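You operate a simulated robot arm through the tools that you are given. There is no shell and no other tool. Be economical: measure what you need, move in short steps, check, and stop when the job is done.

You are at the controls of a simulated two-armed robot. One attempt, no reset.

## Task
Put the job block labelled "Yellow" from the upper shelf of the grey shelving on the lower shelf of the grey shelving and the job block marked "Black" on the plate of the cooler. Take the grey slab from the clear end of the test bench and leave it on the shelf under the oven bench. Press the six key three times. Do these in any order.
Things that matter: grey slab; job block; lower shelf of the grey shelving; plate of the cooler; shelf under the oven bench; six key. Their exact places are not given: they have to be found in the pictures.

It is judged by the outcome, as a careful person would: the job done as asked, and still so three seconds after it is handed in. It fails if anything else is knocked over, pushed out of place, dropped, spilled or broken.

## Robot
Two 6-joint arms with two-finger parallel grippers on one trunk, on a base that drives. Base frame: it is fixed to the floor where the robot stands at the start and does not move with it; the origin is under the middle of the robot, x ahead of it, y to its left, z up. Units: mm, degrees, N and s.
The left shoulder is at the start at [-107, 177, 710], the right one opposite. With the tool pointing down near the work surface each hand reaches from about 100 to 660 mm from the robot's upright axis, wherever it stands, measured 20 degrees to its own side. Places, roughly: grey slab [-9750, 8000, 750]; lower shelf of the grey shelving [500, 600, 600]; plate of the cooler (15x15 cm) [-2180, 100, 840]; shelf under the oven bench [-5100, 8000, 400]; six key [-8600, 5900, 900]. Payload 1.57 kg a hand.
Tool frame (each hand has its own): the origin (TCP) lies between the finger pads and is the grasp point; the fingertips stand 30 mm ahead of it; z points along the fingers, y is the line along which they close. Largest opening 80 mm; finger width 17, thickness 12; the body of the gripper, 40 by 82 mm, starts 80 mm behind the TCP.
Orientation is told as [roll, pitch, yaw] about the base's x, y, z axes, in that order, counted from this pose: with the fingers straight down and closing along the base's y, the tool's x points along the base's -x, its y along +y and its z along -z.

## Interface
- The arms move only by the tool servo_tool. It takes "left_series", "right_series" or both (then of equal length, played together; a hand with none holds still); each is a list that holds one entry, the list of rows, each a list of 6 numbers: the shift along the tool's x, y, z in cm, then the turn, a rotation vector about the tool's x, y, z in rad. In form: [[[tx, ty, tz, rx, ry, rz], ...]]. A call has 1 to 8 rows; each row is the pose to reach, as a shift and turn from the pose commanded when the call began, along the tool's axes at that moment. "left_claw" and "right_claw" are, for a hand that has rows, the closure, from 0 (fully open) to 1 (shut), set as the call begins (left out, the last holds). Each row takes 0.2 s and may step no farther than 50 mm and 8.6 degrees from the row before; otherwise, or with a gripper value out of range, the whole call is refused. Where a pose cannot be reached the arm comes as near as it can. A force on the tool above 40 N (or 10 N above the force at the start of the call, whichever is more), or a blocked arm, ends the call early, and 0.2 s more pass. Each finger travels about 72 mm/s and halts on what it meets, pressing with about 31 N; the grip force reading is that of the motor and also rises with nothing between the fingers. The clock runs only during rows and for 0.2 s after the last one: add rows that repeat a pose to give the fingers time. The reply holds the time, the measured pose of the TCP, the force on the tool along the base axes, the opening and the grip force, in the units named above and with some noise, with the torque about the TCP (base axes, N m) and any sound that the robot's microphone picked up, and new pictures: "show" is both (left out), scene, wrist or none (wrist: the cameras of the hands that moved).
- Cameras (640 x 400 px; columns grow to the right, rows downward): "scene" is now at [52.5, 31.5, 1464.7]; the picture's right is [0.48, -0.88, 0.00], its down [-0.49, -0.27, -0.83] and it looks along [0.73, 0.40, -0.55] (base axes); focal length 267 px, centre (320, 200). "left" rides on the left gripper at [72, 7, -122] in its tool frame; the picture's right is [-0.09, 1.00, 0.00], its down [-0.84, -0.08, -0.54] and it looks along [-0.54, -0.05, 0.84] (tool axes); focal length 238 px, centre (320, 200). "right" rides on the right gripper at [72, -7, -122] in its tool frame; the picture's right is [0.09, 1.00, 0.00], its down [-0.84, 0.08, -0.54] and it looks along [-0.54, 0.05, 0.84] (tool axes); focal length 238 px, centre (320, 200).
- move_column(by): slides the trunk up (or, below 0, down) by that many mm; the arms and the scene camera ride with it, the base frame stays. It gives what a move gives, with no picture.
- base_move(legs): drives the robot by 1 to 6 legs, each [ahead, left, turn to the left] in mm, mm and degrees, along the robot's own axes; the way and the turn of a leg run together, so that a leg with both is an arc; at most 1500 mm and 180 degrees a leg. The arms and the cameras ride along, it lands a little off, and it stops where it bumps. It gives what a move gives, and a new picture of the scene camera.
- head_to(pan, tilt): turns the head with the scene camera to pan (to the left, within 143 degrees either way) and tilt (down, from -29 to 69), counted from straight ahead of the robot. It gives what a move gives, and a new picture of the scene camera.
- measure_at(camera, pixels): for up to 12 pixels [column, row] of the newest picture of that camera ("zoom" is the newest enlarged one), the place [x, y, z] in the base frame of the surface seen there, good to about 2 mm, but the place of the scene camera against the robot may be out by one fixed shift of up to 25 mm in any direction. The clock stands still meanwhile.
- inspect(camera, box): a new picture of the part [left, top, right, bottom] of that camera's present view, enlarged. The clock stands still meanwhile.
- close_job(): hands the job in; it is judged then, once.

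Keep the steps short. Do not move on a guess: measure, check each grasp and each placing, and mend mistakes. In all there are 110 turns and 260 pictures (those below and enlarged ones count). Leave the grippers open and the arms clear of the work at the hand-in unless told otherwise, and finish with a single line.

The tools are called after "Emit:" by a JSON object that holds its "api" and its "payload". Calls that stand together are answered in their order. servo_tool: Moves the arms, as the interface text tells. Its arguments: {"type":"object","properties":{"left_series":{"type":"array"},"left_claw":{"type":"number"},"right_series":{"type":"array"},"right_claw":{"type":"number"},"show":{"type":"string","enum":["both","scene","wrist","none"]}},"required":[]} The other tools are called the same way: move_column (by) slides the trunk up or down; base_move (legs) drives the base; head_to (pan, tilt) turns the head that bears the scene camera; measure_at (camera, pixels) gives the place of the surface under pixels of a picture; inspect (camera, box) takes an enlarged picture of a part of a camera's view; close_job () hands the job in.

At the start:

```text
time: 0.0
left_tcp_pos: [240.0, 255.3, 1000.2]
left_tool_rot: [0.0, 0.0, -0.1]
left_force: [-0.3, 0.3, 0.6]
left_ft_torque: [-0.04, 0.0, -0.01]
left_finger_gap: 80.1
left_grasp_force: 0.0
right_tcp_pos: [285.2, 22.4, 1150.4]
right_tool_rot: [0.0, -0.1, 0.0]
right_force: [0.5, 0.1, 0.6]
right_ft_torque: [-0.02, 0.0, -0.02]
right_finger_gap: 80.0
right_grasp_force: 0.1
trunk travel left (down, up): [-150.0, 178.0]
robot x, y, heading: [-3.1, 2.5, 0.2]
head pan, tilt: [28.5, 33.7]
```

scene: 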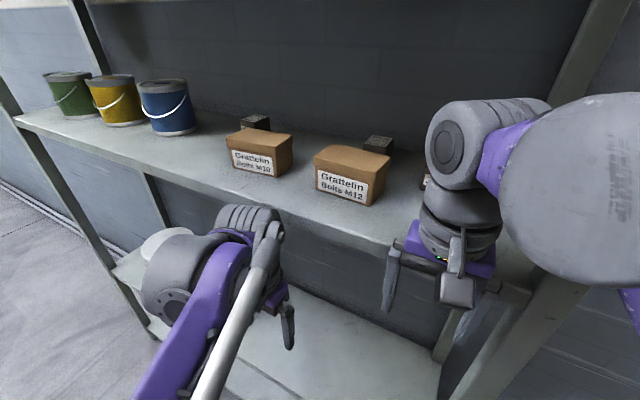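
right: 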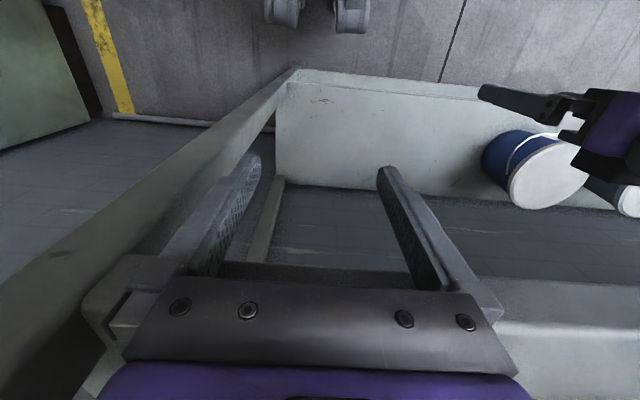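
left: 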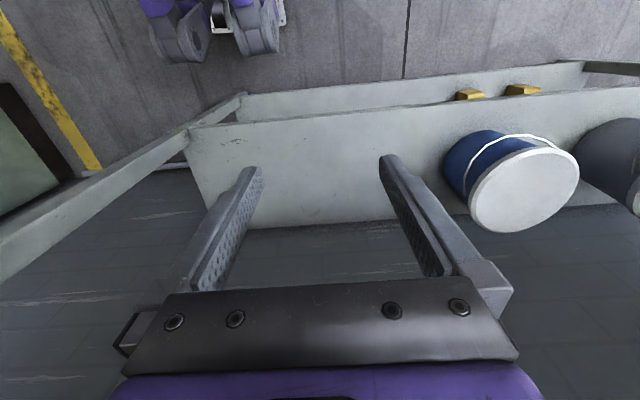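

I see the shelf with three buckets, two cartons and two small dark blocks behind the cartons near (255,122) and (378,144). I'll enlarge and measure.

Emit:
{"api": "inspect", "payload": {"camera": "scene", "box": [200, 90, 440, 240]}}

Emit:
{"api": "measure_at", "payload": {"camera": "scene", "pixels": [[255, 118], [378, 138], [258, 134], [352, 152], [292, 184], [215, 172], [350, 222], [300, 150], [330, 340], [250, 170], [340, 190], [170, 90]]}}

```text
2.67 times, centred on (320, 165) of scene
```

zoom: 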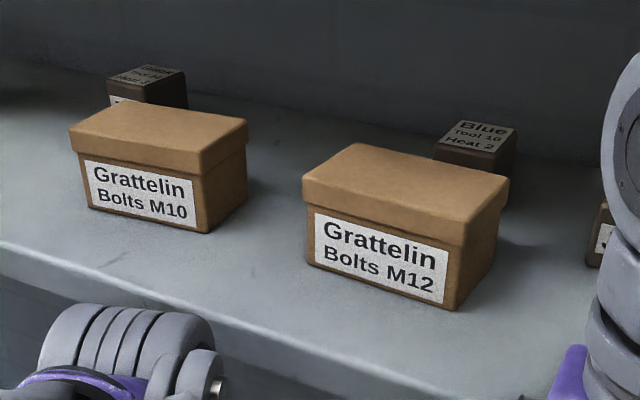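

```text
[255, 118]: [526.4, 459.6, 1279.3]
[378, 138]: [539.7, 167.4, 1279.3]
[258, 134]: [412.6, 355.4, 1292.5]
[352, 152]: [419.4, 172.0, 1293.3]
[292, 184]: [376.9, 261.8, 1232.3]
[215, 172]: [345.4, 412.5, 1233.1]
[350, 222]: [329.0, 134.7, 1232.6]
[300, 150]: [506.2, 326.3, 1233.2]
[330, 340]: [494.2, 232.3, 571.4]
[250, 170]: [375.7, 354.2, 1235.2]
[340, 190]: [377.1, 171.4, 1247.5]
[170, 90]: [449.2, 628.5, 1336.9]
```

Emit:
{"api": "inspect", "payload": {"camera": "scene", "box": [232, 108, 280, 138]}}

Emit:
{"api": "inspect", "payload": {"camera": "scene", "box": [400, 150, 448, 210]}}

Emit:
{"api": "head_to", "payload": {"pan": -40, "tilt": 30}}

```text
13.33 times, centred on (256, 123) of scene
```

zoom: 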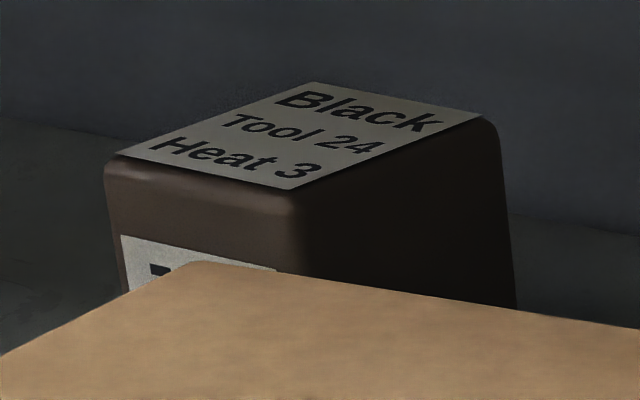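

```text
6.67 times, centred on (424, 180) of scene
```

zoom: 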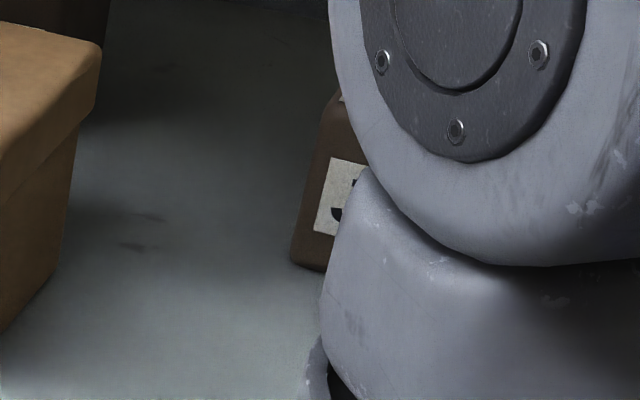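

```text
time: 1.4
left_tcp_pos: [240.1, 254.8, 1000.1]
left_tool_rot: [0.1, 0.1, 0.0]
left_force: [-0.3, -0.1, 0.6]
left_ft_torque: [-0.01, -0.01, -0.02]
left_finger_gap: 80.0
left_grasp_force: 0.0
right_tcp_pos: [286.1, 22.6, 1151.1]
right_tool_rot: [0.0, -0.2, 0.0]
right_force: [0.1, 0.0, -0.2]
right_ft_torque: [0.04, 0.01, 0.03]
right_finger_gap: 80.0
right_grasp_force: 0.1
trunk travel left (down, up): [-150.0, 178.0]
robot x, y, heading: [-0.6, 0.3, 0.2]
head pan, tilt: [-40.0, 30.0]
```

scene: 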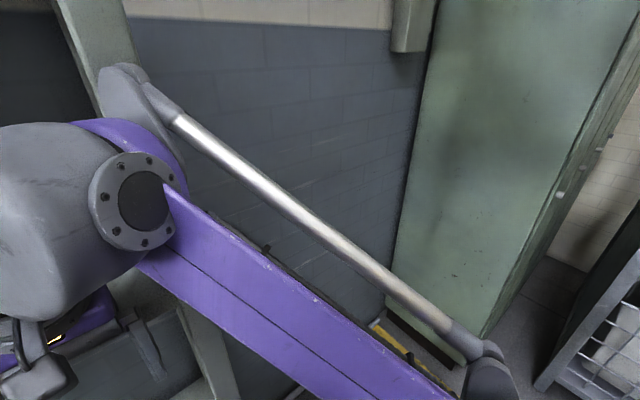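

Black block is at about (526, 460), label confirmed. A third block hides behind the right arm at (424,180). I'll move the base back 150 mm, raise the trunk for a clear look, and look ahead.

Emit:
{"api": "base_move", "payload": {"legs": [[-150, 0, 0]]}}

Emit:
{"api": "move_column", "payload": {"by": 177}}

Emit:
{"api": "head_to", "payload": {"pan": 5, "tilt": 40}}

```text
time: 2.8
left_tcp_pos: [87.8, 256.1, 1000.4]
left_tool_rot: [0.0, 0.1, 0.2]
left_force: [-0.7, -0.4, 1.0]
left_ft_torque: [0.01, -0.06, -0.03]
left_finger_gap: 80.1
left_grasp_force: 0.1
right_tcp_pos: [133.7, 22.5, 1150.5]
right_tool_rot: [0.0, -0.1, 0.1]
right_force: [0.3, 0.1, 0.9]
right_ft_torque: [0.02, 0.0, 0.01]
right_finger_gap: 80.0
right_grasp_force: 0.0
trunk travel left (down, up): [-150.0, 178.0]
robot x, y, heading: [-150.8, -1.3, 0.3]
head pan, tilt: [-40.0, 30.0]
```

scene: 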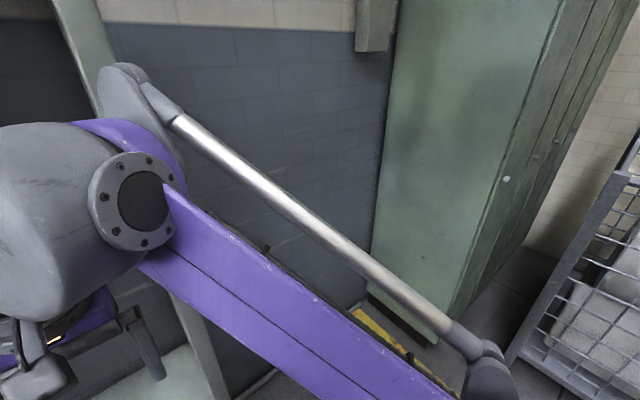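

```text
time: 4.8
left_tcp_pos: [88.6, 255.4, 1175.6]
left_tool_rot: [0.1, 0.0, 0.1]
left_force: [0.2, -0.3, 0.1]
left_ft_torque: [0.01, -0.02, 0.03]
left_finger_gap: 80.2
left_grasp_force: 0.0
right_tcp_pos: [134.0, 22.6, 1328.1]
right_tool_rot: [0.0, 0.0, -0.1]
right_force: [-0.3, -0.6, -0.1]
right_ft_torque: [0.01, 0.01, -0.03]
right_finger_gap: 80.3
right_grasp_force: 0.0
trunk travel left (down, up): [-327.0, 1.0]
robot x, y, heading: [-149.5, -3.6, 0.0]
head pan, tilt: [-40.0, 30.0]
```

```text
time: 5.9
left_tcp_pos: [88.8, 256.2, 1176.8]
left_tool_rot: [-0.1, 0.0, 0.1]
left_force: [-0.6, -0.1, -0.1]
left_ft_torque: [0.01, -0.03, 0.04]
left_finger_gap: 80.1
left_grasp_force: 0.0
right_tcp_pos: [136.0, 22.5, 1325.8]
right_tool_rot: [0.0, -0.1, 0.2]
right_force: [-0.1, 0.0, -0.3]
right_ft_torque: [0.03, 0.01, 0.01]
right_finger_gap: 80.4
right_grasp_force: 0.1
trunk travel left (down, up): [-327.0, 1.0]
robot x, y, heading: [-151.4, -0.2, -0.2]
head pan, tilt: [5.0, 40.0]
```

scene: 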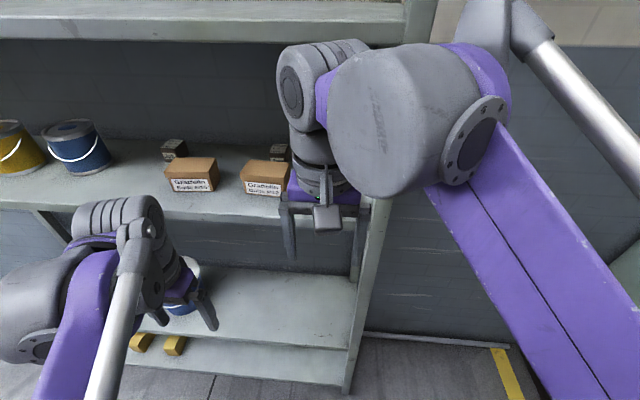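

Emit:
{"api": "measure_at", "payload": {"camera": "scene", "pixels": [[200, 38], [200, 30], [100, 215], [200, 219], [250, 340], [250, 272], [141, 342], [230, 215], [360, 300], [388, 30], [172, 144], [278, 148]]}}

Emit:
{"api": "servo_tool", "payload": {"right_series": [[[1, -5, 0, 0, 0, 0], [2, -10, 0, 0, 0, 0], [3, -15, 2, 0, 0, 0], [3, -19, 5, 0, 0, 0], [3, -22, 8, 0, 0, 0], [3, -25, 11, 0, 0, 0]]], "show": "scene"}}

```text
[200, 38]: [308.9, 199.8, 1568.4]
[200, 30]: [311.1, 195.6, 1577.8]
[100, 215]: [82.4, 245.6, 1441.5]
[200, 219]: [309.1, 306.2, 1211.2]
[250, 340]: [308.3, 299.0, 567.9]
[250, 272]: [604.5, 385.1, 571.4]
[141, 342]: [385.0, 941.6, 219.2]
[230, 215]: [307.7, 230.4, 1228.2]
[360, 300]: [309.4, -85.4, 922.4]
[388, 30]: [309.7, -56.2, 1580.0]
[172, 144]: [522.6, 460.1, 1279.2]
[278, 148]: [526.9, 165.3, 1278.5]
```

```text
refused: row 1 steps farther than a row can; nothing moved
```

Emit:
{"api": "servo_tool", "payload": {"right_series": [[[1, -4, 0, 0, 0, 0], [2, -8, 0, 0, 0, 0], [3, -12, 1, 0, 0, 0], [3, -16, 3, 0, 0, 0], [3, -19, 6, 0, 0, 0], [3, -22, 9, 0, 0, 0], [3, -24, 13, 0, 0, 0], [3, -24, 17, 0, 0, 0]]], "show": "scene"}}

```text
time: 7.7
left_tcp_pos: [89.4, 255.8, 1177.9]
left_tool_rot: [0.0, 0.0, 0.1]
left_force: [0.2, 0.7, 0.0]
left_ft_torque: [-0.03, -0.01, 0.01]
left_finger_gap: 79.9
left_grasp_force: 0.0
right_tcp_pos: [106.1, -217.7, 1156.3]
right_tool_rot: [0.0, -0.1, 0.0]
right_force: [-0.1, 0.3, 0.2]
right_ft_torque: [-0.01, 0.0, 0.02]
right_finger_gap: 80.2
right_grasp_force: 0.0
trunk travel left (down, up): [-327.0, 1.0]
robot x, y, heading: [-148.8, -0.5, 0.1]
head pan, tilt: [5.0, 40.0]
```

scene: 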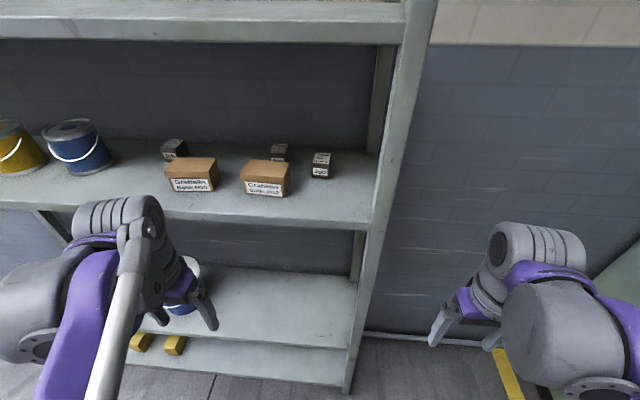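

Now the third block at (320,165) is visible. I'll enlarge and then measure on the enlarged picture.

Emit:
{"api": "inspect", "payload": {"camera": "scene", "box": [240, 125, 368, 205]}}

Emit:
{"api": "measure_at", "payload": {"camera": "zoom", "pixels": [[375, 145], [445, 145], [440, 190], [365, 190], [435, 260], [360, 255], [245, 215], [10, 200], [245, 340], [40, 165], [200, 165], [165, 130]]}}

Emit:
{"api": "inspect", "payload": {"camera": "scene", "box": [140, 125, 268, 205]}}

Emit:
{"api": "measure_at", "payload": {"camera": "zoom", "pixels": [[150, 85], [110, 120], [120, 80], [205, 75], [235, 105], [190, 120], [130, 190], [370, 260], [180, 165], [375, 165], [400, 250], [120, 150]]}}

```text
5.00 times, centred on (304, 165) of scene
```

zoom: 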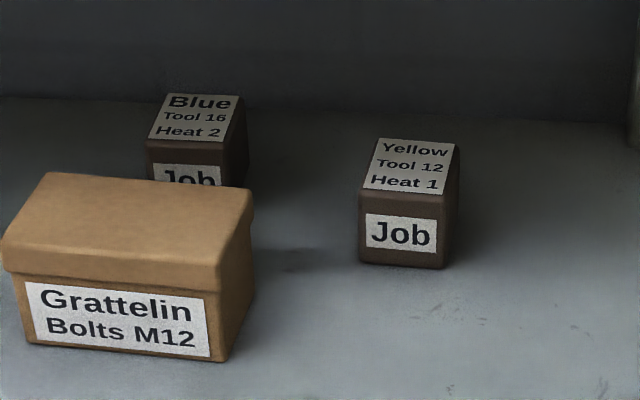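

```text
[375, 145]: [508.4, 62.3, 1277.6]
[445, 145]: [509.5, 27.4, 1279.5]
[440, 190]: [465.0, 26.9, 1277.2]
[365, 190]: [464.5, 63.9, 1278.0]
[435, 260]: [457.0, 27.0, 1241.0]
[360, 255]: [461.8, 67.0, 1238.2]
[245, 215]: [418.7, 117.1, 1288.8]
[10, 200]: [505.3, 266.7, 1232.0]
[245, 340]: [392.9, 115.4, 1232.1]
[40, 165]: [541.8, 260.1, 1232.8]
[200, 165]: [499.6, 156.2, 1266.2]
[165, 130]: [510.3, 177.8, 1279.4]
```

```text
5.00 times, centred on (204, 165) of scene
```

zoom: 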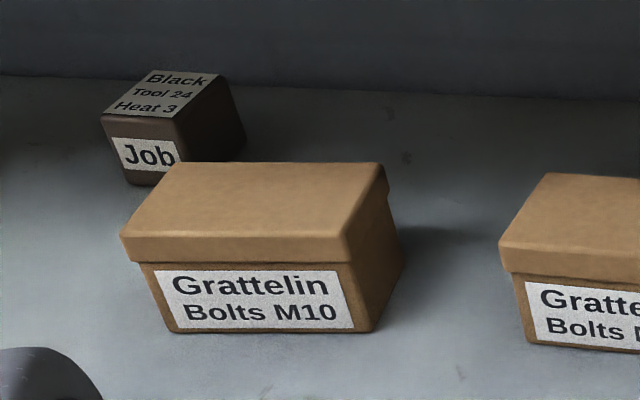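

```text
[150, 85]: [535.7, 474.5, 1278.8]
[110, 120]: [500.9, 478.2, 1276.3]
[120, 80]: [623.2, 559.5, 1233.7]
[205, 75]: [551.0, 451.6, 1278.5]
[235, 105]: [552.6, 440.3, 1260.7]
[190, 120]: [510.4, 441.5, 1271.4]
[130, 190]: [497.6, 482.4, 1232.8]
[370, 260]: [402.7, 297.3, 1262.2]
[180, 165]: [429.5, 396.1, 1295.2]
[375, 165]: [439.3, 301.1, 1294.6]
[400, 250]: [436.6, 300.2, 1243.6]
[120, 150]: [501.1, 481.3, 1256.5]
```

Yellow is at about (485,45), Black about (526,460), shelf top 1232, board above from ~1560. Both hands can work at once from y≈250. I drive 250 mm left.

Emit:
{"api": "base_move", "payload": {"legs": [[0, 250, 0]]}}

```text
time: 10.5
left_tcp_pos: [89.7, 504.5, 1176.4]
left_tool_rot: [-0.1, 0.0, 0.0]
left_force: [0.1, -0.2, 0.1]
left_ft_torque: [0.02, 0.01, 0.01]
left_finger_gap: 79.9
left_grasp_force: 0.1
right_tcp_pos: [104.7, 32.4, 1157.4]
right_tool_rot: [0.0, 0.0, -0.1]
right_force: [-0.8, -0.1, -0.5]
right_ft_torque: [-0.01, 0.0, 0.0]
right_finger_gap: 80.0
right_grasp_force: 0.1
trunk travel left (down, up): [-327.0, 1.0]
robot x, y, heading: [-151.2, 247.7, -0.0]
head pan, tilt: [5.0, 40.0]
```

scene: 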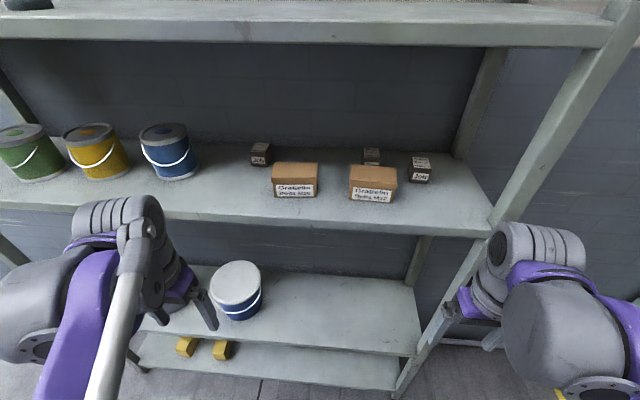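

Buckets on the lower shelf too. I tilt both hands 45° forward and lift them to z≈1345, still in front of the shelf.

Emit:
{"api": "servo_tool", "payload": {"left_series": [[[-1.4, -0.5, -2.1, 0, -0.098, 0], [-2.8, -1.1, -4.2, 0, -0.196, 0], [-4.2, -1.6, -6.3, 0, -0.294, 0], [-5.6, -2.2, -8.4, 0, -0.393, 0], [-7, -2.8, -10.5, 0, -0.491, 0], [-8.4, -3.4, -12.6, 0, -0.589, 0], [-9.8, -3.9, -14.7, 0, -0.687, 0], [-11.1, -4.5, -16.8, 0, -0.785, 0]]], "right_series": [[[-1.2, 0.2, -2.4, 0, -0.098, 0], [-2.4, 0.4, -4.7, 0, -0.196, 0], [-3.6, 0.5, -7, 0, -0.294, 0], [-4.8, 0.7, -9.4, 0, -0.393, 0], [-6, 0.8, -11.8, 0, -0.491, 0], [-7.2, 1, -14.1, 0, -0.589, 0], [-8.4, 1.2, -16.5, 0, -0.687, 0], [-9.5, 1.3, -18.8, 0, -0.785, 0]]]}}

```text
time: 12.3
left_tcp_pos: [200.2, 458.4, 1346.1]
left_tool_rot: [-0.2, -45.1, 0.0]
left_force: [-0.1, -0.2, 0.1]
left_ft_torque: [0.0, 0.01, -0.01]
left_finger_gap: 80.0
left_grasp_force: 0.1
right_tcp_pos: [199.9, 45.0, 1346.3]
right_tool_rot: [-0.1, -45.2, 0.0]
right_force: [-0.1, -0.5, 0.1]
right_ft_torque: [0.04, 0.02, -0.01]
right_finger_gap: 80.0
right_grasp_force: 0.0
trunk travel left (down, up): [-327.0, 1.0]
robot x, y, heading: [-148.9, 248.9, 0.2]
head pan, tilt: [5.0, 40.0]
```

scene: 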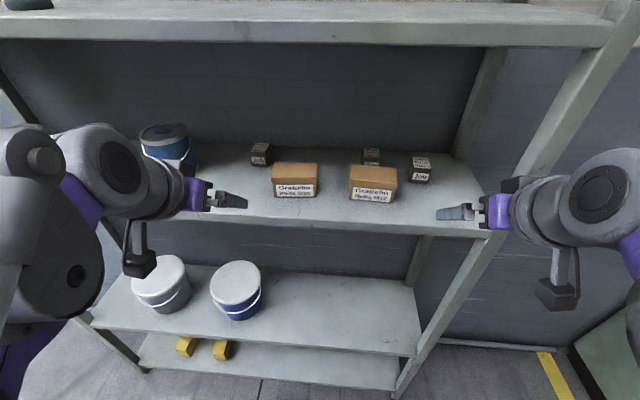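
right: 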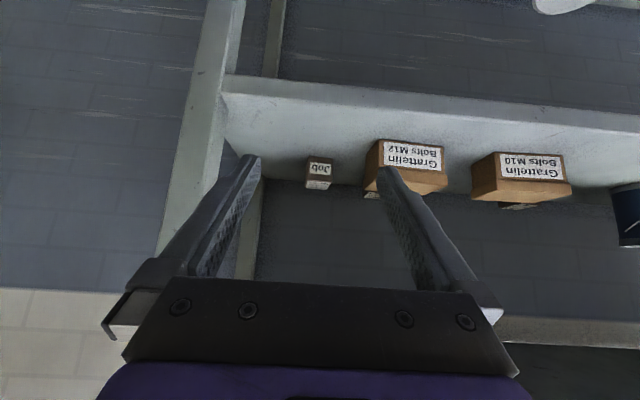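
left: 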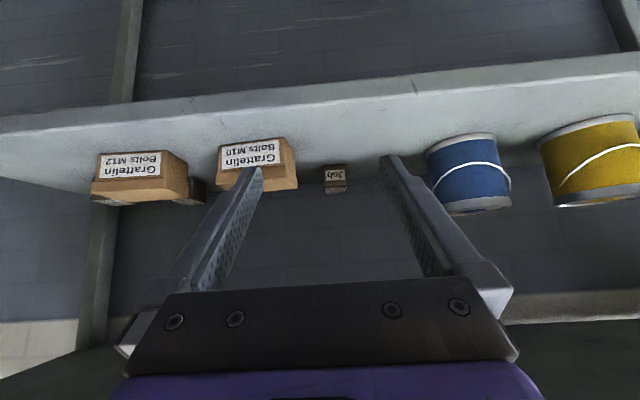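

Emit:
{"api": "measure_at", "payload": {"camera": "left", "pixels": [[325, 167], [345, 167], [327, 184], [345, 184], [336, 190], [285, 190], [298, 165], [440, 160], [220, 140]]}}

Emit:
{"api": "measure_at", "payload": {"camera": "right", "pixels": [[309, 160], [331, 160], [308, 178], [330, 178], [318, 186], [367, 190], [320, 170]]}}

Emit:
{"api": "inspect", "payload": {"camera": "left", "box": [304, 150, 368, 200]}}

Emit:
{"api": "inspect", "payload": {"camera": "right", "box": [288, 145, 352, 195]}}

```text
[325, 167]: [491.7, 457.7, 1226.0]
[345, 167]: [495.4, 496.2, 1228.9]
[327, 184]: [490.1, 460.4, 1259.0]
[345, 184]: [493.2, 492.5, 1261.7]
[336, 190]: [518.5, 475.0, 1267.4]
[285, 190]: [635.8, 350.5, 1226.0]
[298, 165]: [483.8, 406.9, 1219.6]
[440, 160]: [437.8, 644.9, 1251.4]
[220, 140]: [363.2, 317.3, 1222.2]
```

```text
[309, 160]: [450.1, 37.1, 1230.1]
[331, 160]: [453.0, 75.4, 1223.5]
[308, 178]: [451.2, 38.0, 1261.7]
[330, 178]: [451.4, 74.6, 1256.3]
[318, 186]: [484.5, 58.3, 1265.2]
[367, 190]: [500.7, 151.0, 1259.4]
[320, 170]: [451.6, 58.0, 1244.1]
```

```text
8.00 times, centred on (336, 175) of left
```

zoom: 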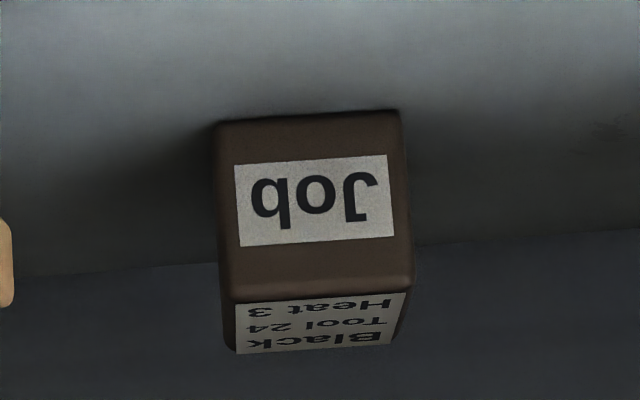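

```text
8.00 times, centred on (320, 170) of right
```

zoom: 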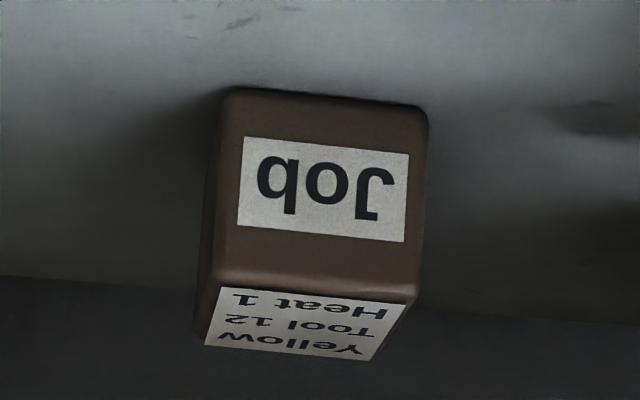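

Wrist cameras show both blocks clear; they give a scene shift of about (−8,+14,−12). I check how high the arm tops stand against the board above.

Emit:
{"api": "measure_at", "payload": {"camera": "scene", "pixels": [[90, 128], [120, 135], [20, 130], [165, 160], [600, 155], [630, 152], [545, 182], [300, 42], [300, 14]]}}

Emit:
{"api": "base_move", "payload": {"legs": [[100, 0, 0]]}}

```text
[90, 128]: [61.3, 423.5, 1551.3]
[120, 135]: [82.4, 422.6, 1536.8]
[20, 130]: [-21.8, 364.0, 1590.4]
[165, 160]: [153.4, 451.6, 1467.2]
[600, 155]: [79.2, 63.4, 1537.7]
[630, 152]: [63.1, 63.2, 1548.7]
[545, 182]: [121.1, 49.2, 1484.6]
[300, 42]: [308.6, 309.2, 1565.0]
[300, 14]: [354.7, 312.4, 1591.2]
```

```text
time: 13.4
left_tcp_pos: [297.3, 459.5, 1346.3]
left_tool_rot: [-0.1, -45.0, 0.0]
left_force: [0.3, -0.8, -0.3]
left_ft_torque: [0.01, 0.01, 0.02]
left_finger_gap: 80.1
left_grasp_force: 0.2
right_tcp_pos: [297.6, 46.1, 1345.3]
right_tool_rot: [0.0, -45.0, 0.0]
right_force: [0.4, 0.2, -0.3]
right_ft_torque: [0.05, 0.02, 0.0]
right_finger_gap: 80.0
right_grasp_force: 0.1
trunk travel left (down, up): [-327.0, 1.0]
robot x, y, heading: [-50.3, 247.8, -0.0]
head pan, tilt: [5.0, 40.0]
```

scene: 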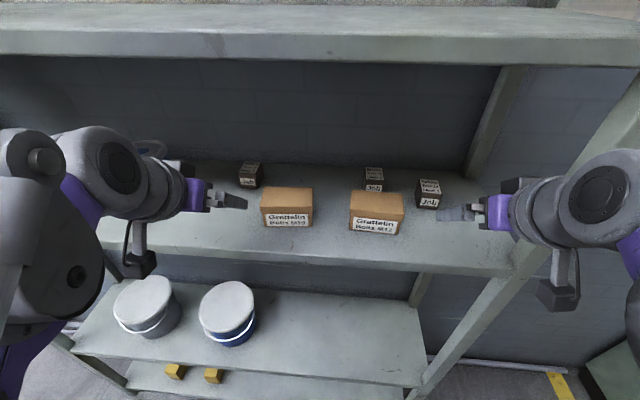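

Clearance above is fine. I bring both hands to pre-grasp, 80 mm short along the finger line, and centre on the blocks.

Emit:
{"api": "servo_tool", "payload": {"left_series": [[[-2.2, 0.4, 3.4, 0, 0, 0], [-4.4, 0.8, 6.8, 0, 0, 0], [-6.6, 1.1, 10.2, 0, 0, 0], [-8.8, 1.4, 13.6, 0, 0, 0]]], "right_series": [[[-1.5, 0.3, 2.7, 0, 0, 0], [-3.0, 0.6, 5.3, 0, 0, 0], [-4.5, 1, 8, 0, 0, 0], [-5.9, 1.3, 10.6, 0, 0, 0]]]}}

```text
time: 14.4
left_tcp_pos: [462.0, 474.3, 1311.1]
left_tool_rot: [0.0, -44.9, 0.0]
left_force: [0.7, 0.0, 0.2]
left_ft_torque: [0.02, 0.03, 0.0]
left_finger_gap: 79.9
left_grasp_force: 0.1
right_tcp_pos: [418.6, 60.7, 1311.5]
right_tool_rot: [-0.1, -45.1, 0.0]
right_force: [0.3, 0.1, -0.1]
right_ft_torque: [0.01, 0.01, -0.02]
right_finger_gap: 80.0
right_grasp_force: 0.1
trunk travel left (down, up): [-327.0, 1.0]
robot x, y, heading: [-53.6, 249.9, -0.3]
head pan, tilt: [5.0, 40.0]
```

scene: 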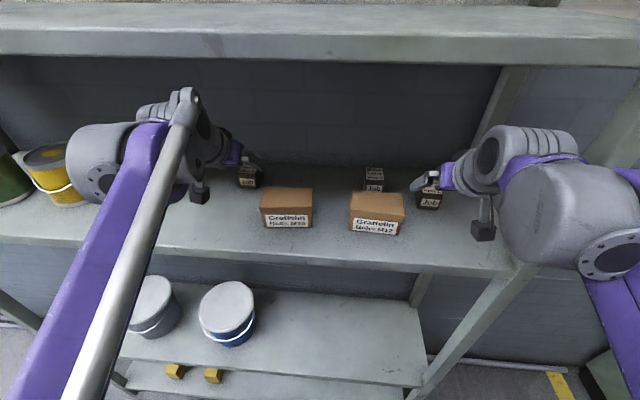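
right: 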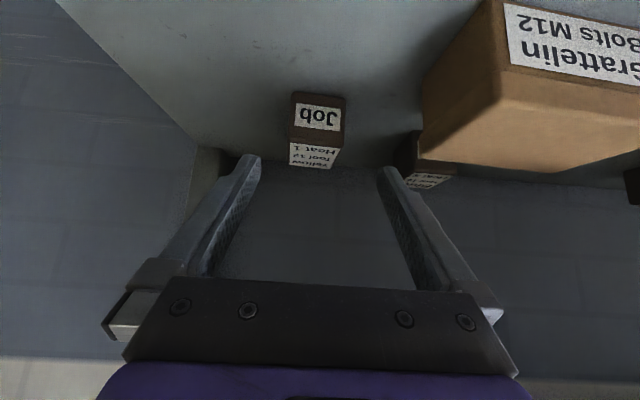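
left: 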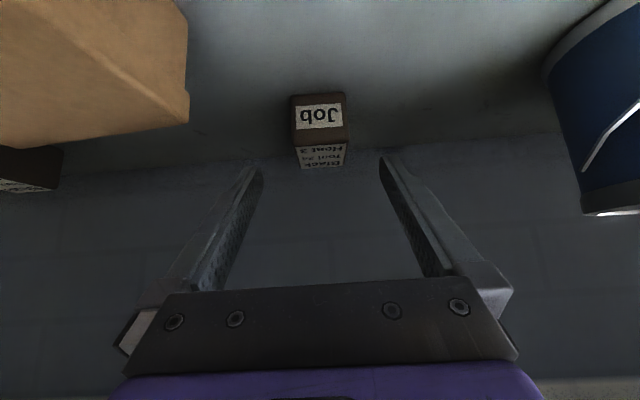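

Emit:
{"api": "measure_at", "payload": {"camera": "left", "pixels": [[294, 110], [346, 108], [296, 142], [348, 140], [322, 160], [305, 167], [342, 165], [320, 145]]}}

Emit:
{"api": "measure_at", "payload": {"camera": "right", "pixels": [[293, 108], [344, 110], [291, 136], [342, 138], [312, 160], [293, 165], [328, 165], [425, 140]]}}

Emit:
{"api": "measure_at", "payload": {"camera": "scene", "pixels": [[560, 135], [600, 160], [510, 145], [540, 200], [600, 110]]}}

```text
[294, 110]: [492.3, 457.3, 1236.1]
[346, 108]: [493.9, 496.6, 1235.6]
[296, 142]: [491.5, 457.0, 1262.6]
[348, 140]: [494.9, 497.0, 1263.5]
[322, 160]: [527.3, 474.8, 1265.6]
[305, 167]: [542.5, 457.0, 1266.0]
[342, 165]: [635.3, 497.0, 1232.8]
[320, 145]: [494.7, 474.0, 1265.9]
```

```text
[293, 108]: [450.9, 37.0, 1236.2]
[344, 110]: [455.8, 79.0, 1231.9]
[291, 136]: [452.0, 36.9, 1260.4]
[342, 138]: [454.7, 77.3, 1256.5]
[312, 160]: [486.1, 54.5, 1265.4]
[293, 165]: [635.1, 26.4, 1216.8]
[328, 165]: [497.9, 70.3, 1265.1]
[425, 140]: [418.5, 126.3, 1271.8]
```

```text
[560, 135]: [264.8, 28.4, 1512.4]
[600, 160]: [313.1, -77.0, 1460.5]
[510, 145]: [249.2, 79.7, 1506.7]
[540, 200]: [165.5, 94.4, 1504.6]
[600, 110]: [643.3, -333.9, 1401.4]
```

Centred. I advance both 77–79 mm to the grasp with fingers open.

Emit:
{"api": "servo_tool", "payload": {"left_series": [[[0.2, 0.1, 2.6, 0, 0, 0], [0.35, 0.2, 5.2, 0, 0, 0], [0.5, 0.27, 7.7, 0, 0, 0]]], "right_series": [[[0.1, -0.1, 2.6, 0, 0, 0], [0.2, -0.2, 5.3, 0, 0, 0], [0.36, -0.3, 7.9, 0, 0, 0]]], "show": "wrist"}}

```text
time: 15.2
left_tcp_pos: [510.5, 476.0, 1252.4]
left_tool_rot: [0.0, -45.0, 0.0]
left_force: [0.1, 0.0, 0.7]
left_ft_torque: [0.0, 0.01, 0.03]
left_finger_gap: 80.2
left_grasp_force: 0.0
right_tcp_pos: [468.9, 57.1, 1255.4]
right_tool_rot: [0.1, -45.0, 0.0]
right_force: [0.4, 0.1, -0.7]
right_ft_torque: [-0.02, 0.01, -0.01]
right_finger_gap: 80.0
right_grasp_force: 0.0
trunk travel left (down, up): [-327.0, 1.0]
robot x, y, heading: [-52.4, 253.1, -0.2]
head pan, tilt: [5.0, 40.0]
```

right: 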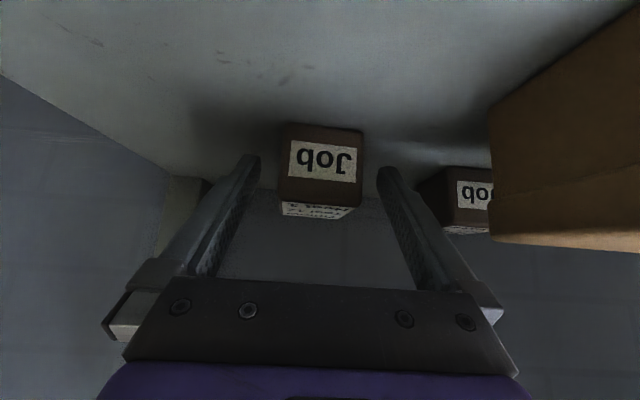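
left: 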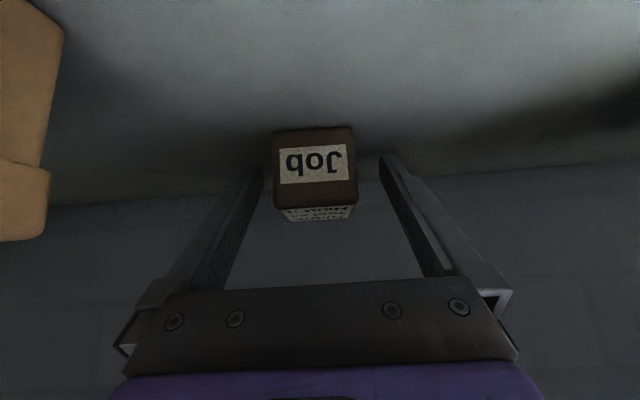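

Both blocks lie between the fingers. Close.

Emit:
{"api": "servo_tool", "payload": {"left_series": [[[0, 0, 0, 0, 0, 0], [0, 0, 0, 0, 0, 0], [0, 0, 0, 0, 0, 0], [0, 0, 0, 0, 0, 0]]], "right_series": [[[0, 0, 0, 0, 0, 0], [0, 0, 0, 0, 0, 0], [0, 0, 0, 0, 0, 0], [0, 0, 0, 0, 0, 0]]], "left_claw": 1, "right_claw": 1, "show": "wrist"}}

```text
time: 16.2
left_tcp_pos: [509.4, 476.4, 1253.0]
left_tool_rot: [-0.1, -45.0, 0.0]
left_force: [-0.4, -0.5, 0.5]
left_ft_torque: [-0.01, -0.03, -0.01]
left_finger_gap: 45.5
left_grasp_force: 31.2
right_tcp_pos: [467.9, 55.4, 1253.9]
right_tool_rot: [0.1, -45.0, 0.0]
right_force: [-0.4, -1.0, 0.5]
right_ft_torque: [-0.08, -0.06, 0.0]
right_finger_gap: 45.4
right_grasp_force: 30.7
trunk travel left (down, up): [-327.0, 1.0]
robot x, y, heading: [-51.8, 248.6, -0.3]
head pan, tilt: [5.0, 40.0]
```

right: 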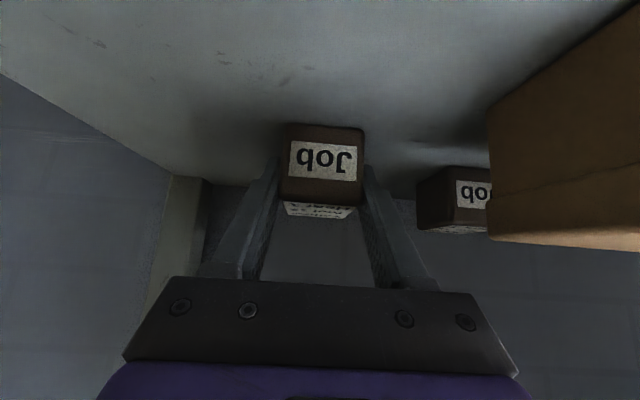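
left: 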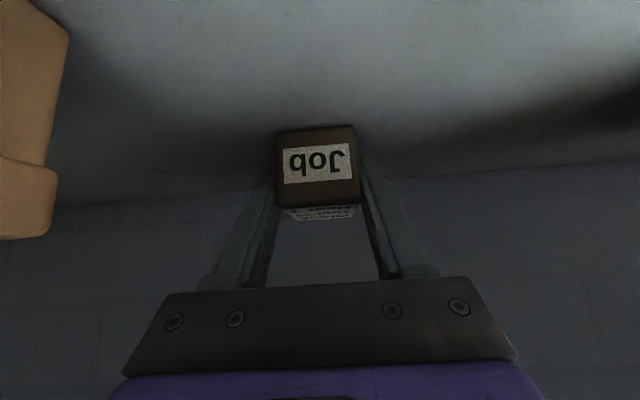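

Both held at 45.5 mm. I draw them back along the same path.

Emit:
{"api": "servo_tool", "payload": {"left_series": [[[0, 0, -2.6, 0, 0, 0], [0, 0, -5.2, 0, 0, 0], [0, 0, -7.7, 0, 0, 0], [2.2, 0, -11.2, 0, 0, 0], [4.4, 0, -14.7, 0, 0, 0], [6.5, 0, -18.2, 0, 0, 0], [8.5, 0, -21.6, 0, 0, 0]]], "right_series": [[[0, 0, -2.6, 0, 0, 0], [0, 0, -5.2, 0, 0, 0], [0, 0, -7.7, 0, 0, 0], [1.4, 0, -10.4, 0, 0, 0], [2.8, 0, -13.1, 0, 0, 0], [4.2, 0, -15.9, 0, 0, 0], [5.6, 0, -18.6, 0, 0, 0]]]}}

```text
time: 17.8
left_tcp_pos: [292.8, 476.0, 1345.5]
left_tool_rot: [0.0, -45.1, -0.1]
left_force: [-0.9, 0.7, -0.7]
left_ft_torque: [0.01, 0.0, 0.02]
left_finger_gap: 45.7
left_grasp_force: 31.1
right_tcp_pos: [294.9, 55.8, 1345.6]
right_tool_rot: [0.0, -45.1, 0.0]
right_force: [0.3, 0.7, -0.9]
right_ft_torque: [-0.01, 0.0, 0.03]
right_finger_gap: 45.5
right_grasp_force: 30.7
trunk travel left (down, up): [-327.0, 1.0]
robot x, y, heading: [-51.6, 247.3, -0.0]
head pan, tilt: [5.0, 40.0]
```

scene: 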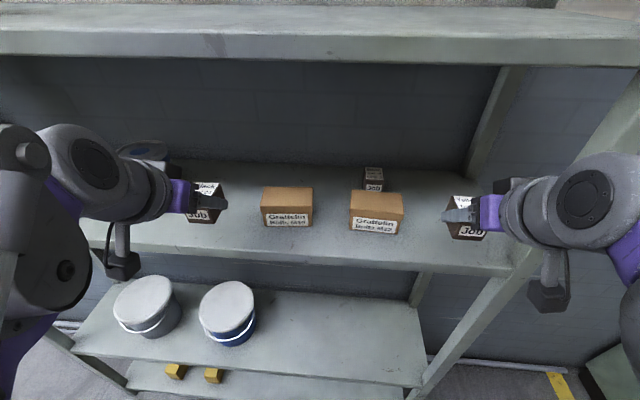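
right: 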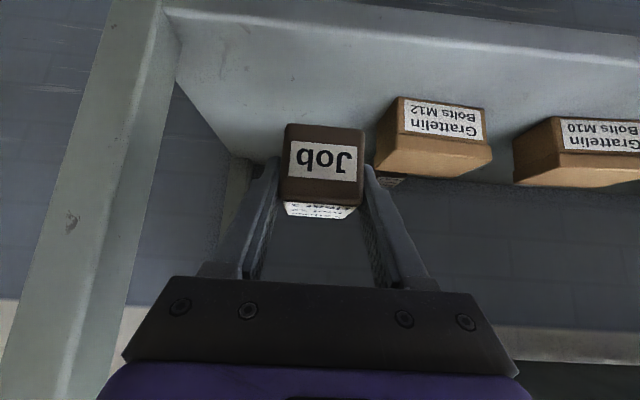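
left: 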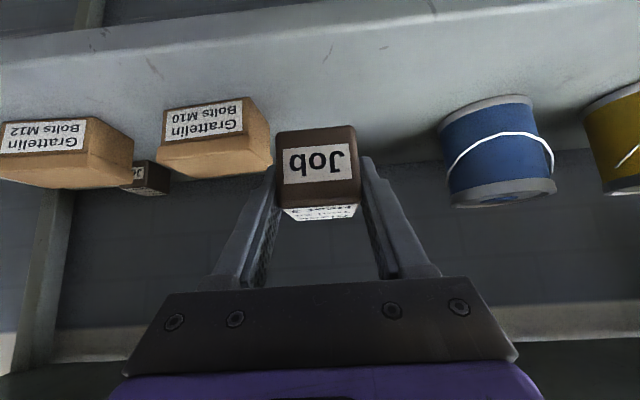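

Now back 150 mm, then lower the trunk for placing Yellow on the lower shelf.

Emit:
{"api": "base_move", "payload": {"legs": [[-150, 0, 0]]}}

Emit:
{"api": "move_column", "payload": {"by": -320}}

Emit:
{"api": "servo_tool", "payload": {"right_series": [[[3, 0, 3, 0, 0, 0], [6, 0, 6, 0, 0, 0], [9, 0, 9, 0, 0, 0], [12, 0, 12, 0, 0, 0], [15, 0, 15, 0, 0, 0], [18, 0, 18, 0, 0, 0], [21, 0, 21, 0, 0, 0], [24, 0, 24, 0, 0, 0]]]}}

```text
time: 19.2
left_tcp_pos: [146.8, 475.6, 1345.6]
left_tool_rot: [0.0, -45.1, -0.1]
left_force: [0.5, 0.0, -1.1]
left_ft_torque: [0.02, 0.02, 0.03]
left_finger_gap: 45.6
left_grasp_force: 30.7
right_tcp_pos: [149.6, 56.0, 1345.2]
right_tool_rot: [0.0, -45.1, 0.0]
right_force: [-0.6, -0.6, -0.4]
right_ft_torque: [0.0, 0.02, -0.03]
right_finger_gap: 45.6
right_grasp_force: 30.6
trunk travel left (down, up): [-327.0, 1.0]
robot x, y, heading: [-202.9, 250.0, -0.2]
head pan, tilt: [5.0, 40.0]
```

scene: 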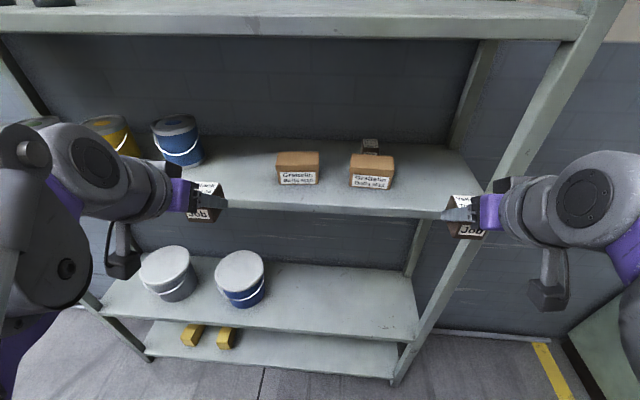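

```text
time: 22.4
left_tcp_pos: [146.1, 476.9, 1025.0]
left_tool_rot: [0.0, -45.0, 0.0]
left_force: [0.0, -0.3, -1.2]
left_ft_torque: [-0.02, -0.04, 0.01]
left_finger_gap: 45.6
left_grasp_force: 30.7
right_tcp_pos: [146.3, 55.0, 1026.5]
right_tool_rot: [0.0, -45.0, -0.1]
right_force: [-0.4, 0.1, -0.9]
right_ft_torque: [0.0, 0.02, -0.01]
right_finger_gap: 45.4
right_grasp_force: 30.9
trunk travel left (down, up): [-7.0, 321.0]
robot x, y, heading: [-200.0, 250.3, 0.3]
head pan, tilt: [5.0, 40.0]
```

```text
time: 24.2
left_tcp_pos: [146.6, 476.2, 1025.1]
left_tool_rot: [0.1, -45.0, 0.0]
left_force: [0.1, 0.3, -0.8]
left_ft_torque: [0.0, -0.02, 0.01]
left_finger_gap: 45.6
left_grasp_force: 31.2
right_tcp_pos: [147.6, 56.0, 685.0]
right_tool_rot: [-0.1, -45.0, 0.1]
right_force: [-0.7, 0.4, -0.5]
right_ft_torque: [-0.05, 0.03, 0.02]
right_finger_gap: 45.5
right_grasp_force: 31.5
trunk travel left (down, up): [-7.0, 321.0]
robot x, y, heading: [-201.1, 249.9, -0.0]
head pan, tilt: [5.0, 40.0]
```

scene: 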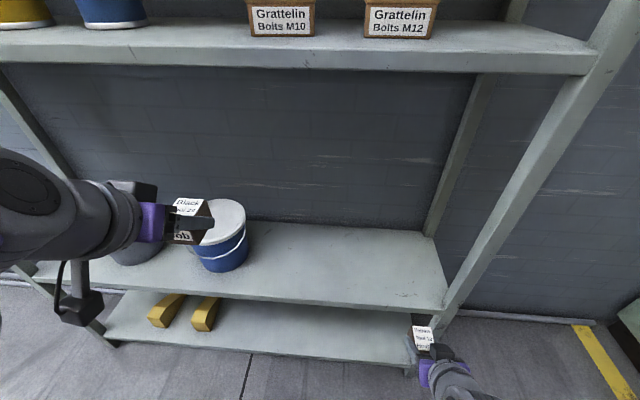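
right: 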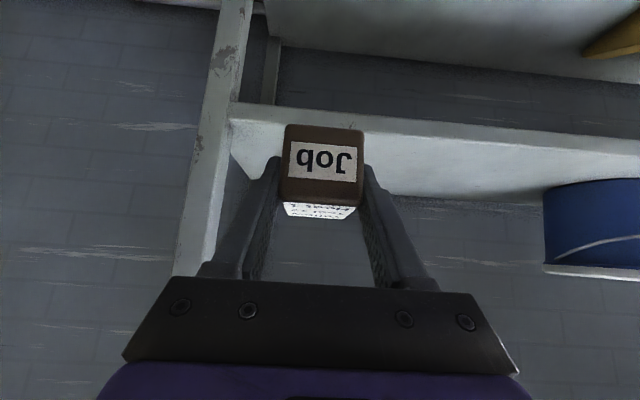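

Emit:
{"api": "measure_at", "payload": {"camera": "right", "pixels": [[420, 170], [480, 170], [430, 145], [440, 132], [550, 230], [245, 160]]}}

Emit:
{"api": "base_move", "payload": {"legs": [[200, 40, 0]]}}

Emit:
{"api": "servo_tool", "payload": {"right_series": [[[-2, 0, 2, 0, 0, 0], [-4, 0, 4, 0, 0, 0]]]}}

```text
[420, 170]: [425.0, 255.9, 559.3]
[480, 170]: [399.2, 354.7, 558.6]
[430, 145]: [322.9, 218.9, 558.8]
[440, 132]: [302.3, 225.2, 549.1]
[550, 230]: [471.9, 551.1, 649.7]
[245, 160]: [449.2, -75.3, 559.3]
```

```text
time: 25.8
left_tcp_pos: [346.8, 516.0, 1024.8]
left_tool_rot: [0.0, -45.0, 0.0]
left_force: [0.7, -0.1, -0.7]
left_ft_torque: [-0.02, 0.02, -0.04]
left_finger_gap: 45.5
left_grasp_force: 31.3
right_tcp_pos: [347.6, 96.0, 686.7]
right_tool_rot: [0.0, -44.9, 0.0]
right_force: [-0.2, -0.1, -1.0]
right_ft_torque: [0.01, 0.02, -0.01]
right_finger_gap: 45.4
right_grasp_force: 30.6
trunk travel left (down, up): [-7.0, 321.0]
robot x, y, heading: [-3.4, 286.9, -0.1]
head pan, tilt: [5.0, 40.0]
```

scene: 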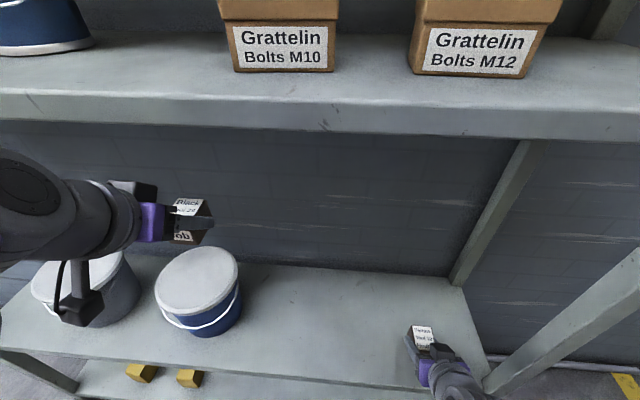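

```text
time: 26.4
left_tcp_pos: [344.8, 516.1, 1025.1]
left_tool_rot: [0.0, -45.1, 0.1]
left_force: [0.3, -0.4, -0.8]
left_ft_torque: [0.01, -0.01, -0.01]
left_finger_gap: 45.3
left_grasp_force: 30.8
right_tcp_pos: [403.1, 96.7, 686.6]
right_tool_rot: [0.0, -44.9, 0.1]
right_force: [0.3, -0.4, -0.3]
right_ft_torque: [0.03, 0.04, -0.02]
right_finger_gap: 45.6
right_grasp_force: 31.3
trunk travel left (down, up): [-7.0, 321.0]
robot x, y, heading: [-3.1, 290.6, -0.5]
head pan, tilt: [5.0, 40.0]
```

scene: 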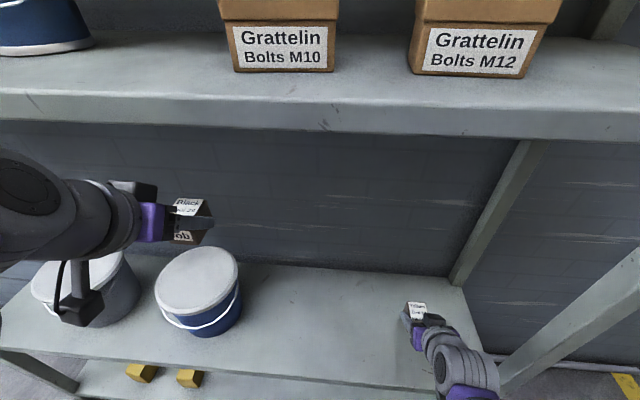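
right: 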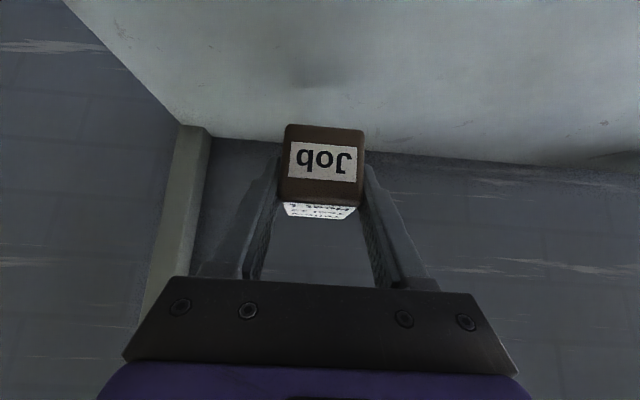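

Shelf top 559; contact expected at TCP z≈592. I lower to about 598.

Emit:
{"api": "servo_tool", "payload": {"right_series": [[[1.1, 0, 2.1, 0, 0, 0], [2.2, 0, 4.1, 0, 0, 0], [3.3, 0, 6.1, 0, 0, 0], [4.35, 0, 8.2, 0, 0, 0], [4.35, 0, 8.2, 0, 0, 0]]], "show": "wrist"}}

```text
time: 27.6
left_tcp_pos: [346.1, 516.9, 1026.2]
left_tool_rot: [0.1, -44.9, 0.0]
left_force: [-0.5, 0.0, -1.0]
left_ft_torque: [-0.02, 0.02, 0.04]
left_finger_gap: 45.5
left_grasp_force: 31.2
right_tcp_pos: [429.4, 95.6, 597.3]
right_tool_rot: [0.0, -45.0, -0.1]
right_force: [0.4, -0.2, -0.7]
right_ft_torque: [0.0, -0.01, 0.0]
right_finger_gap: 45.6
right_grasp_force: 30.8
trunk travel left (down, up): [-7.0, 321.0]
robot x, y, heading: [-6.5, 289.3, 0.0]
head pan, tilt: [5.0, 40.0]
```

right: 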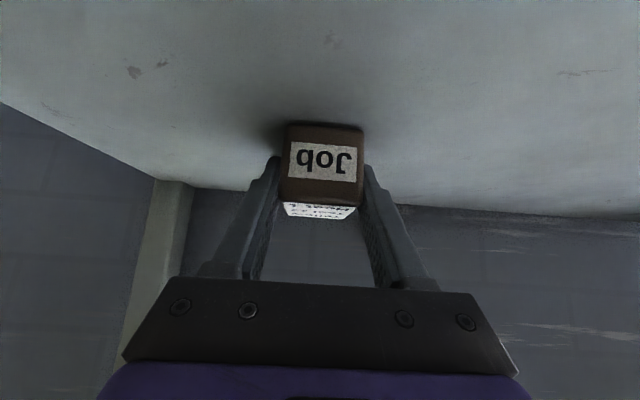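

Lower in 1.5 mm steps until contact.

Emit:
{"api": "servo_tool", "payload": {"right_series": [[[0.1, 0, 0.1, 0, 0, 0], [0.2, 0, 0.2, 0, 0, 0], [0.28, 0, 0.28, 0, 0, 0], [0.35, 0, 0.35, 0, 0, 0], [0.42, 0, 0.42, 0, 0, 0]]], "show": "none"}}

```text
time: 28.8
left_tcp_pos: [343.2, 516.0, 1026.2]
left_tool_rot: [0.0, -45.1, 0.0]
left_force: [-0.7, -0.3, -1.3]
left_ft_torque: [0.02, 0.0, -0.03]
left_finger_gap: 45.4
left_grasp_force: 31.1
right_tcp_pos: [430.6, 95.8, 592.9]
right_tool_rot: [-0.1, -45.2, 0.0]
right_force: [-0.3, -3.9, 29.1]
right_ft_torque: [-0.05, -0.11, -0.07]
right_finger_gap: 46.0
right_grasp_force: 31.1
trunk travel left (down, up): [-7.0, 321.0]
robot x, y, heading: [0.5, 286.9, 0.3]
head pan, tilt: [5.0, 40.0]
```

Contact (29 N). I ease 1 mm, then open and withdraw.

Emit:
{"api": "servo_tool", "payload": {"right_series": [[[-0.08, 0, -0.08, 0, 0, 0]]], "show": "none"}}

Emit:
{"api": "servo_tool", "payload": {"right_series": [[[0, 0, 0, 0, 0, 0], [0, 0, 0, 0, 0, 0], [0, 0, 0, 0, 0, 0], [0, 0, 0, 0, 0, 0]]], "right_claw": 0, "show": "none"}}

Emit:
{"api": "servo_tool", "payload": {"right_series": [[[0, 0, -2, 0, 0, 0], [0, 0, -5, 0, 0, 0], [0, 0, -9, 0, 0, 0], [0, 0, -13, 0, 0, 0], [0, 0, -17, 0, 0, 0]]]}}

```text
time: 29.2
left_tcp_pos: [343.9, 516.3, 1024.5]
left_tool_rot: [0.1, -45.0, 0.0]
left_force: [0.0, -0.5, -2.1]
left_ft_torque: [-0.01, 0.03, 0.02]
left_finger_gap: 45.3
left_grasp_force: 31.0
right_tcp_pos: [429.7, 95.6, 593.7]
right_tool_rot: [0.0, -45.0, 0.0]
right_force: [3.6, -3.8, 14.2]
right_ft_torque: [-0.14, -0.71, -0.18]
right_finger_gap: 45.6
right_grasp_force: 30.8
trunk travel left (down, up): [-7.0, 321.0]
robot x, y, heading: [-6.4, 288.5, 0.2]
head pan, tilt: [5.0, 40.0]
```

```text
time: 30.2
left_tcp_pos: [345.9, 515.5, 1026.5]
left_tool_rot: [0.0, -45.1, 0.0]
left_force: [0.8, 0.9, -1.1]
left_ft_torque: [-0.02, 0.01, 0.02]
left_finger_gap: 45.4
left_grasp_force: 31.4
right_tcp_pos: [430.6, 95.6, 593.2]
right_tool_rot: [0.0, -45.1, 0.0]
right_force: [0.9, 0.0, -0.4]
right_ft_torque: [-0.02, -0.03, -0.02]
right_finger_gap: 79.9
right_grasp_force: 0.0
trunk travel left (down, up): [-7.0, 321.0]
robot x, y, heading: [-2.3, 292.0, -0.0]
head pan, tilt: [5.0, 40.0]
```

```text
time: 31.4
left_tcp_pos: [344.0, 517.0, 1025.3]
left_tool_rot: [0.0, -45.0, 0.0]
left_force: [-1.7, 0.0, -1.0]
left_ft_torque: [0.0, -0.02, 0.01]
left_finger_gap: 45.7
left_grasp_force: 30.2
right_tcp_pos: [308.6, 95.6, 715.0]
right_tool_rot: [0.0, -45.2, 0.0]
right_force: [0.3, 0.7, 0.3]
right_ft_torque: [0.0, 0.01, -0.01]
right_finger_gap: 79.8
right_grasp_force: 0.1
trunk travel left (down, up): [-7.0, 321.0]
robot x, y, heading: [2.1, 286.3, 0.1]
head pan, tilt: [5.0, 40.0]
```

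scene: 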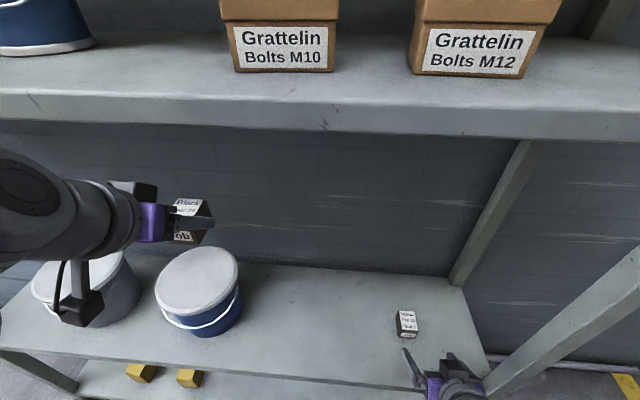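
right: 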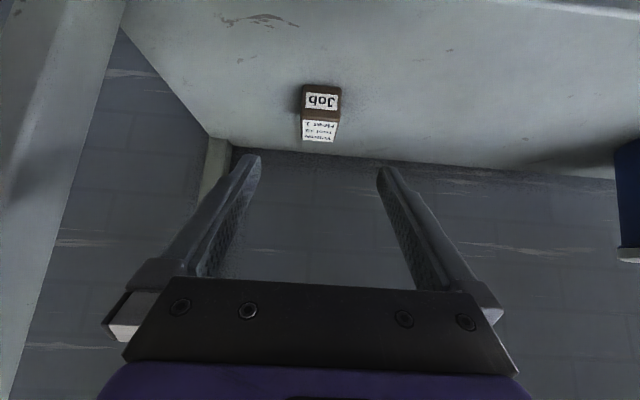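

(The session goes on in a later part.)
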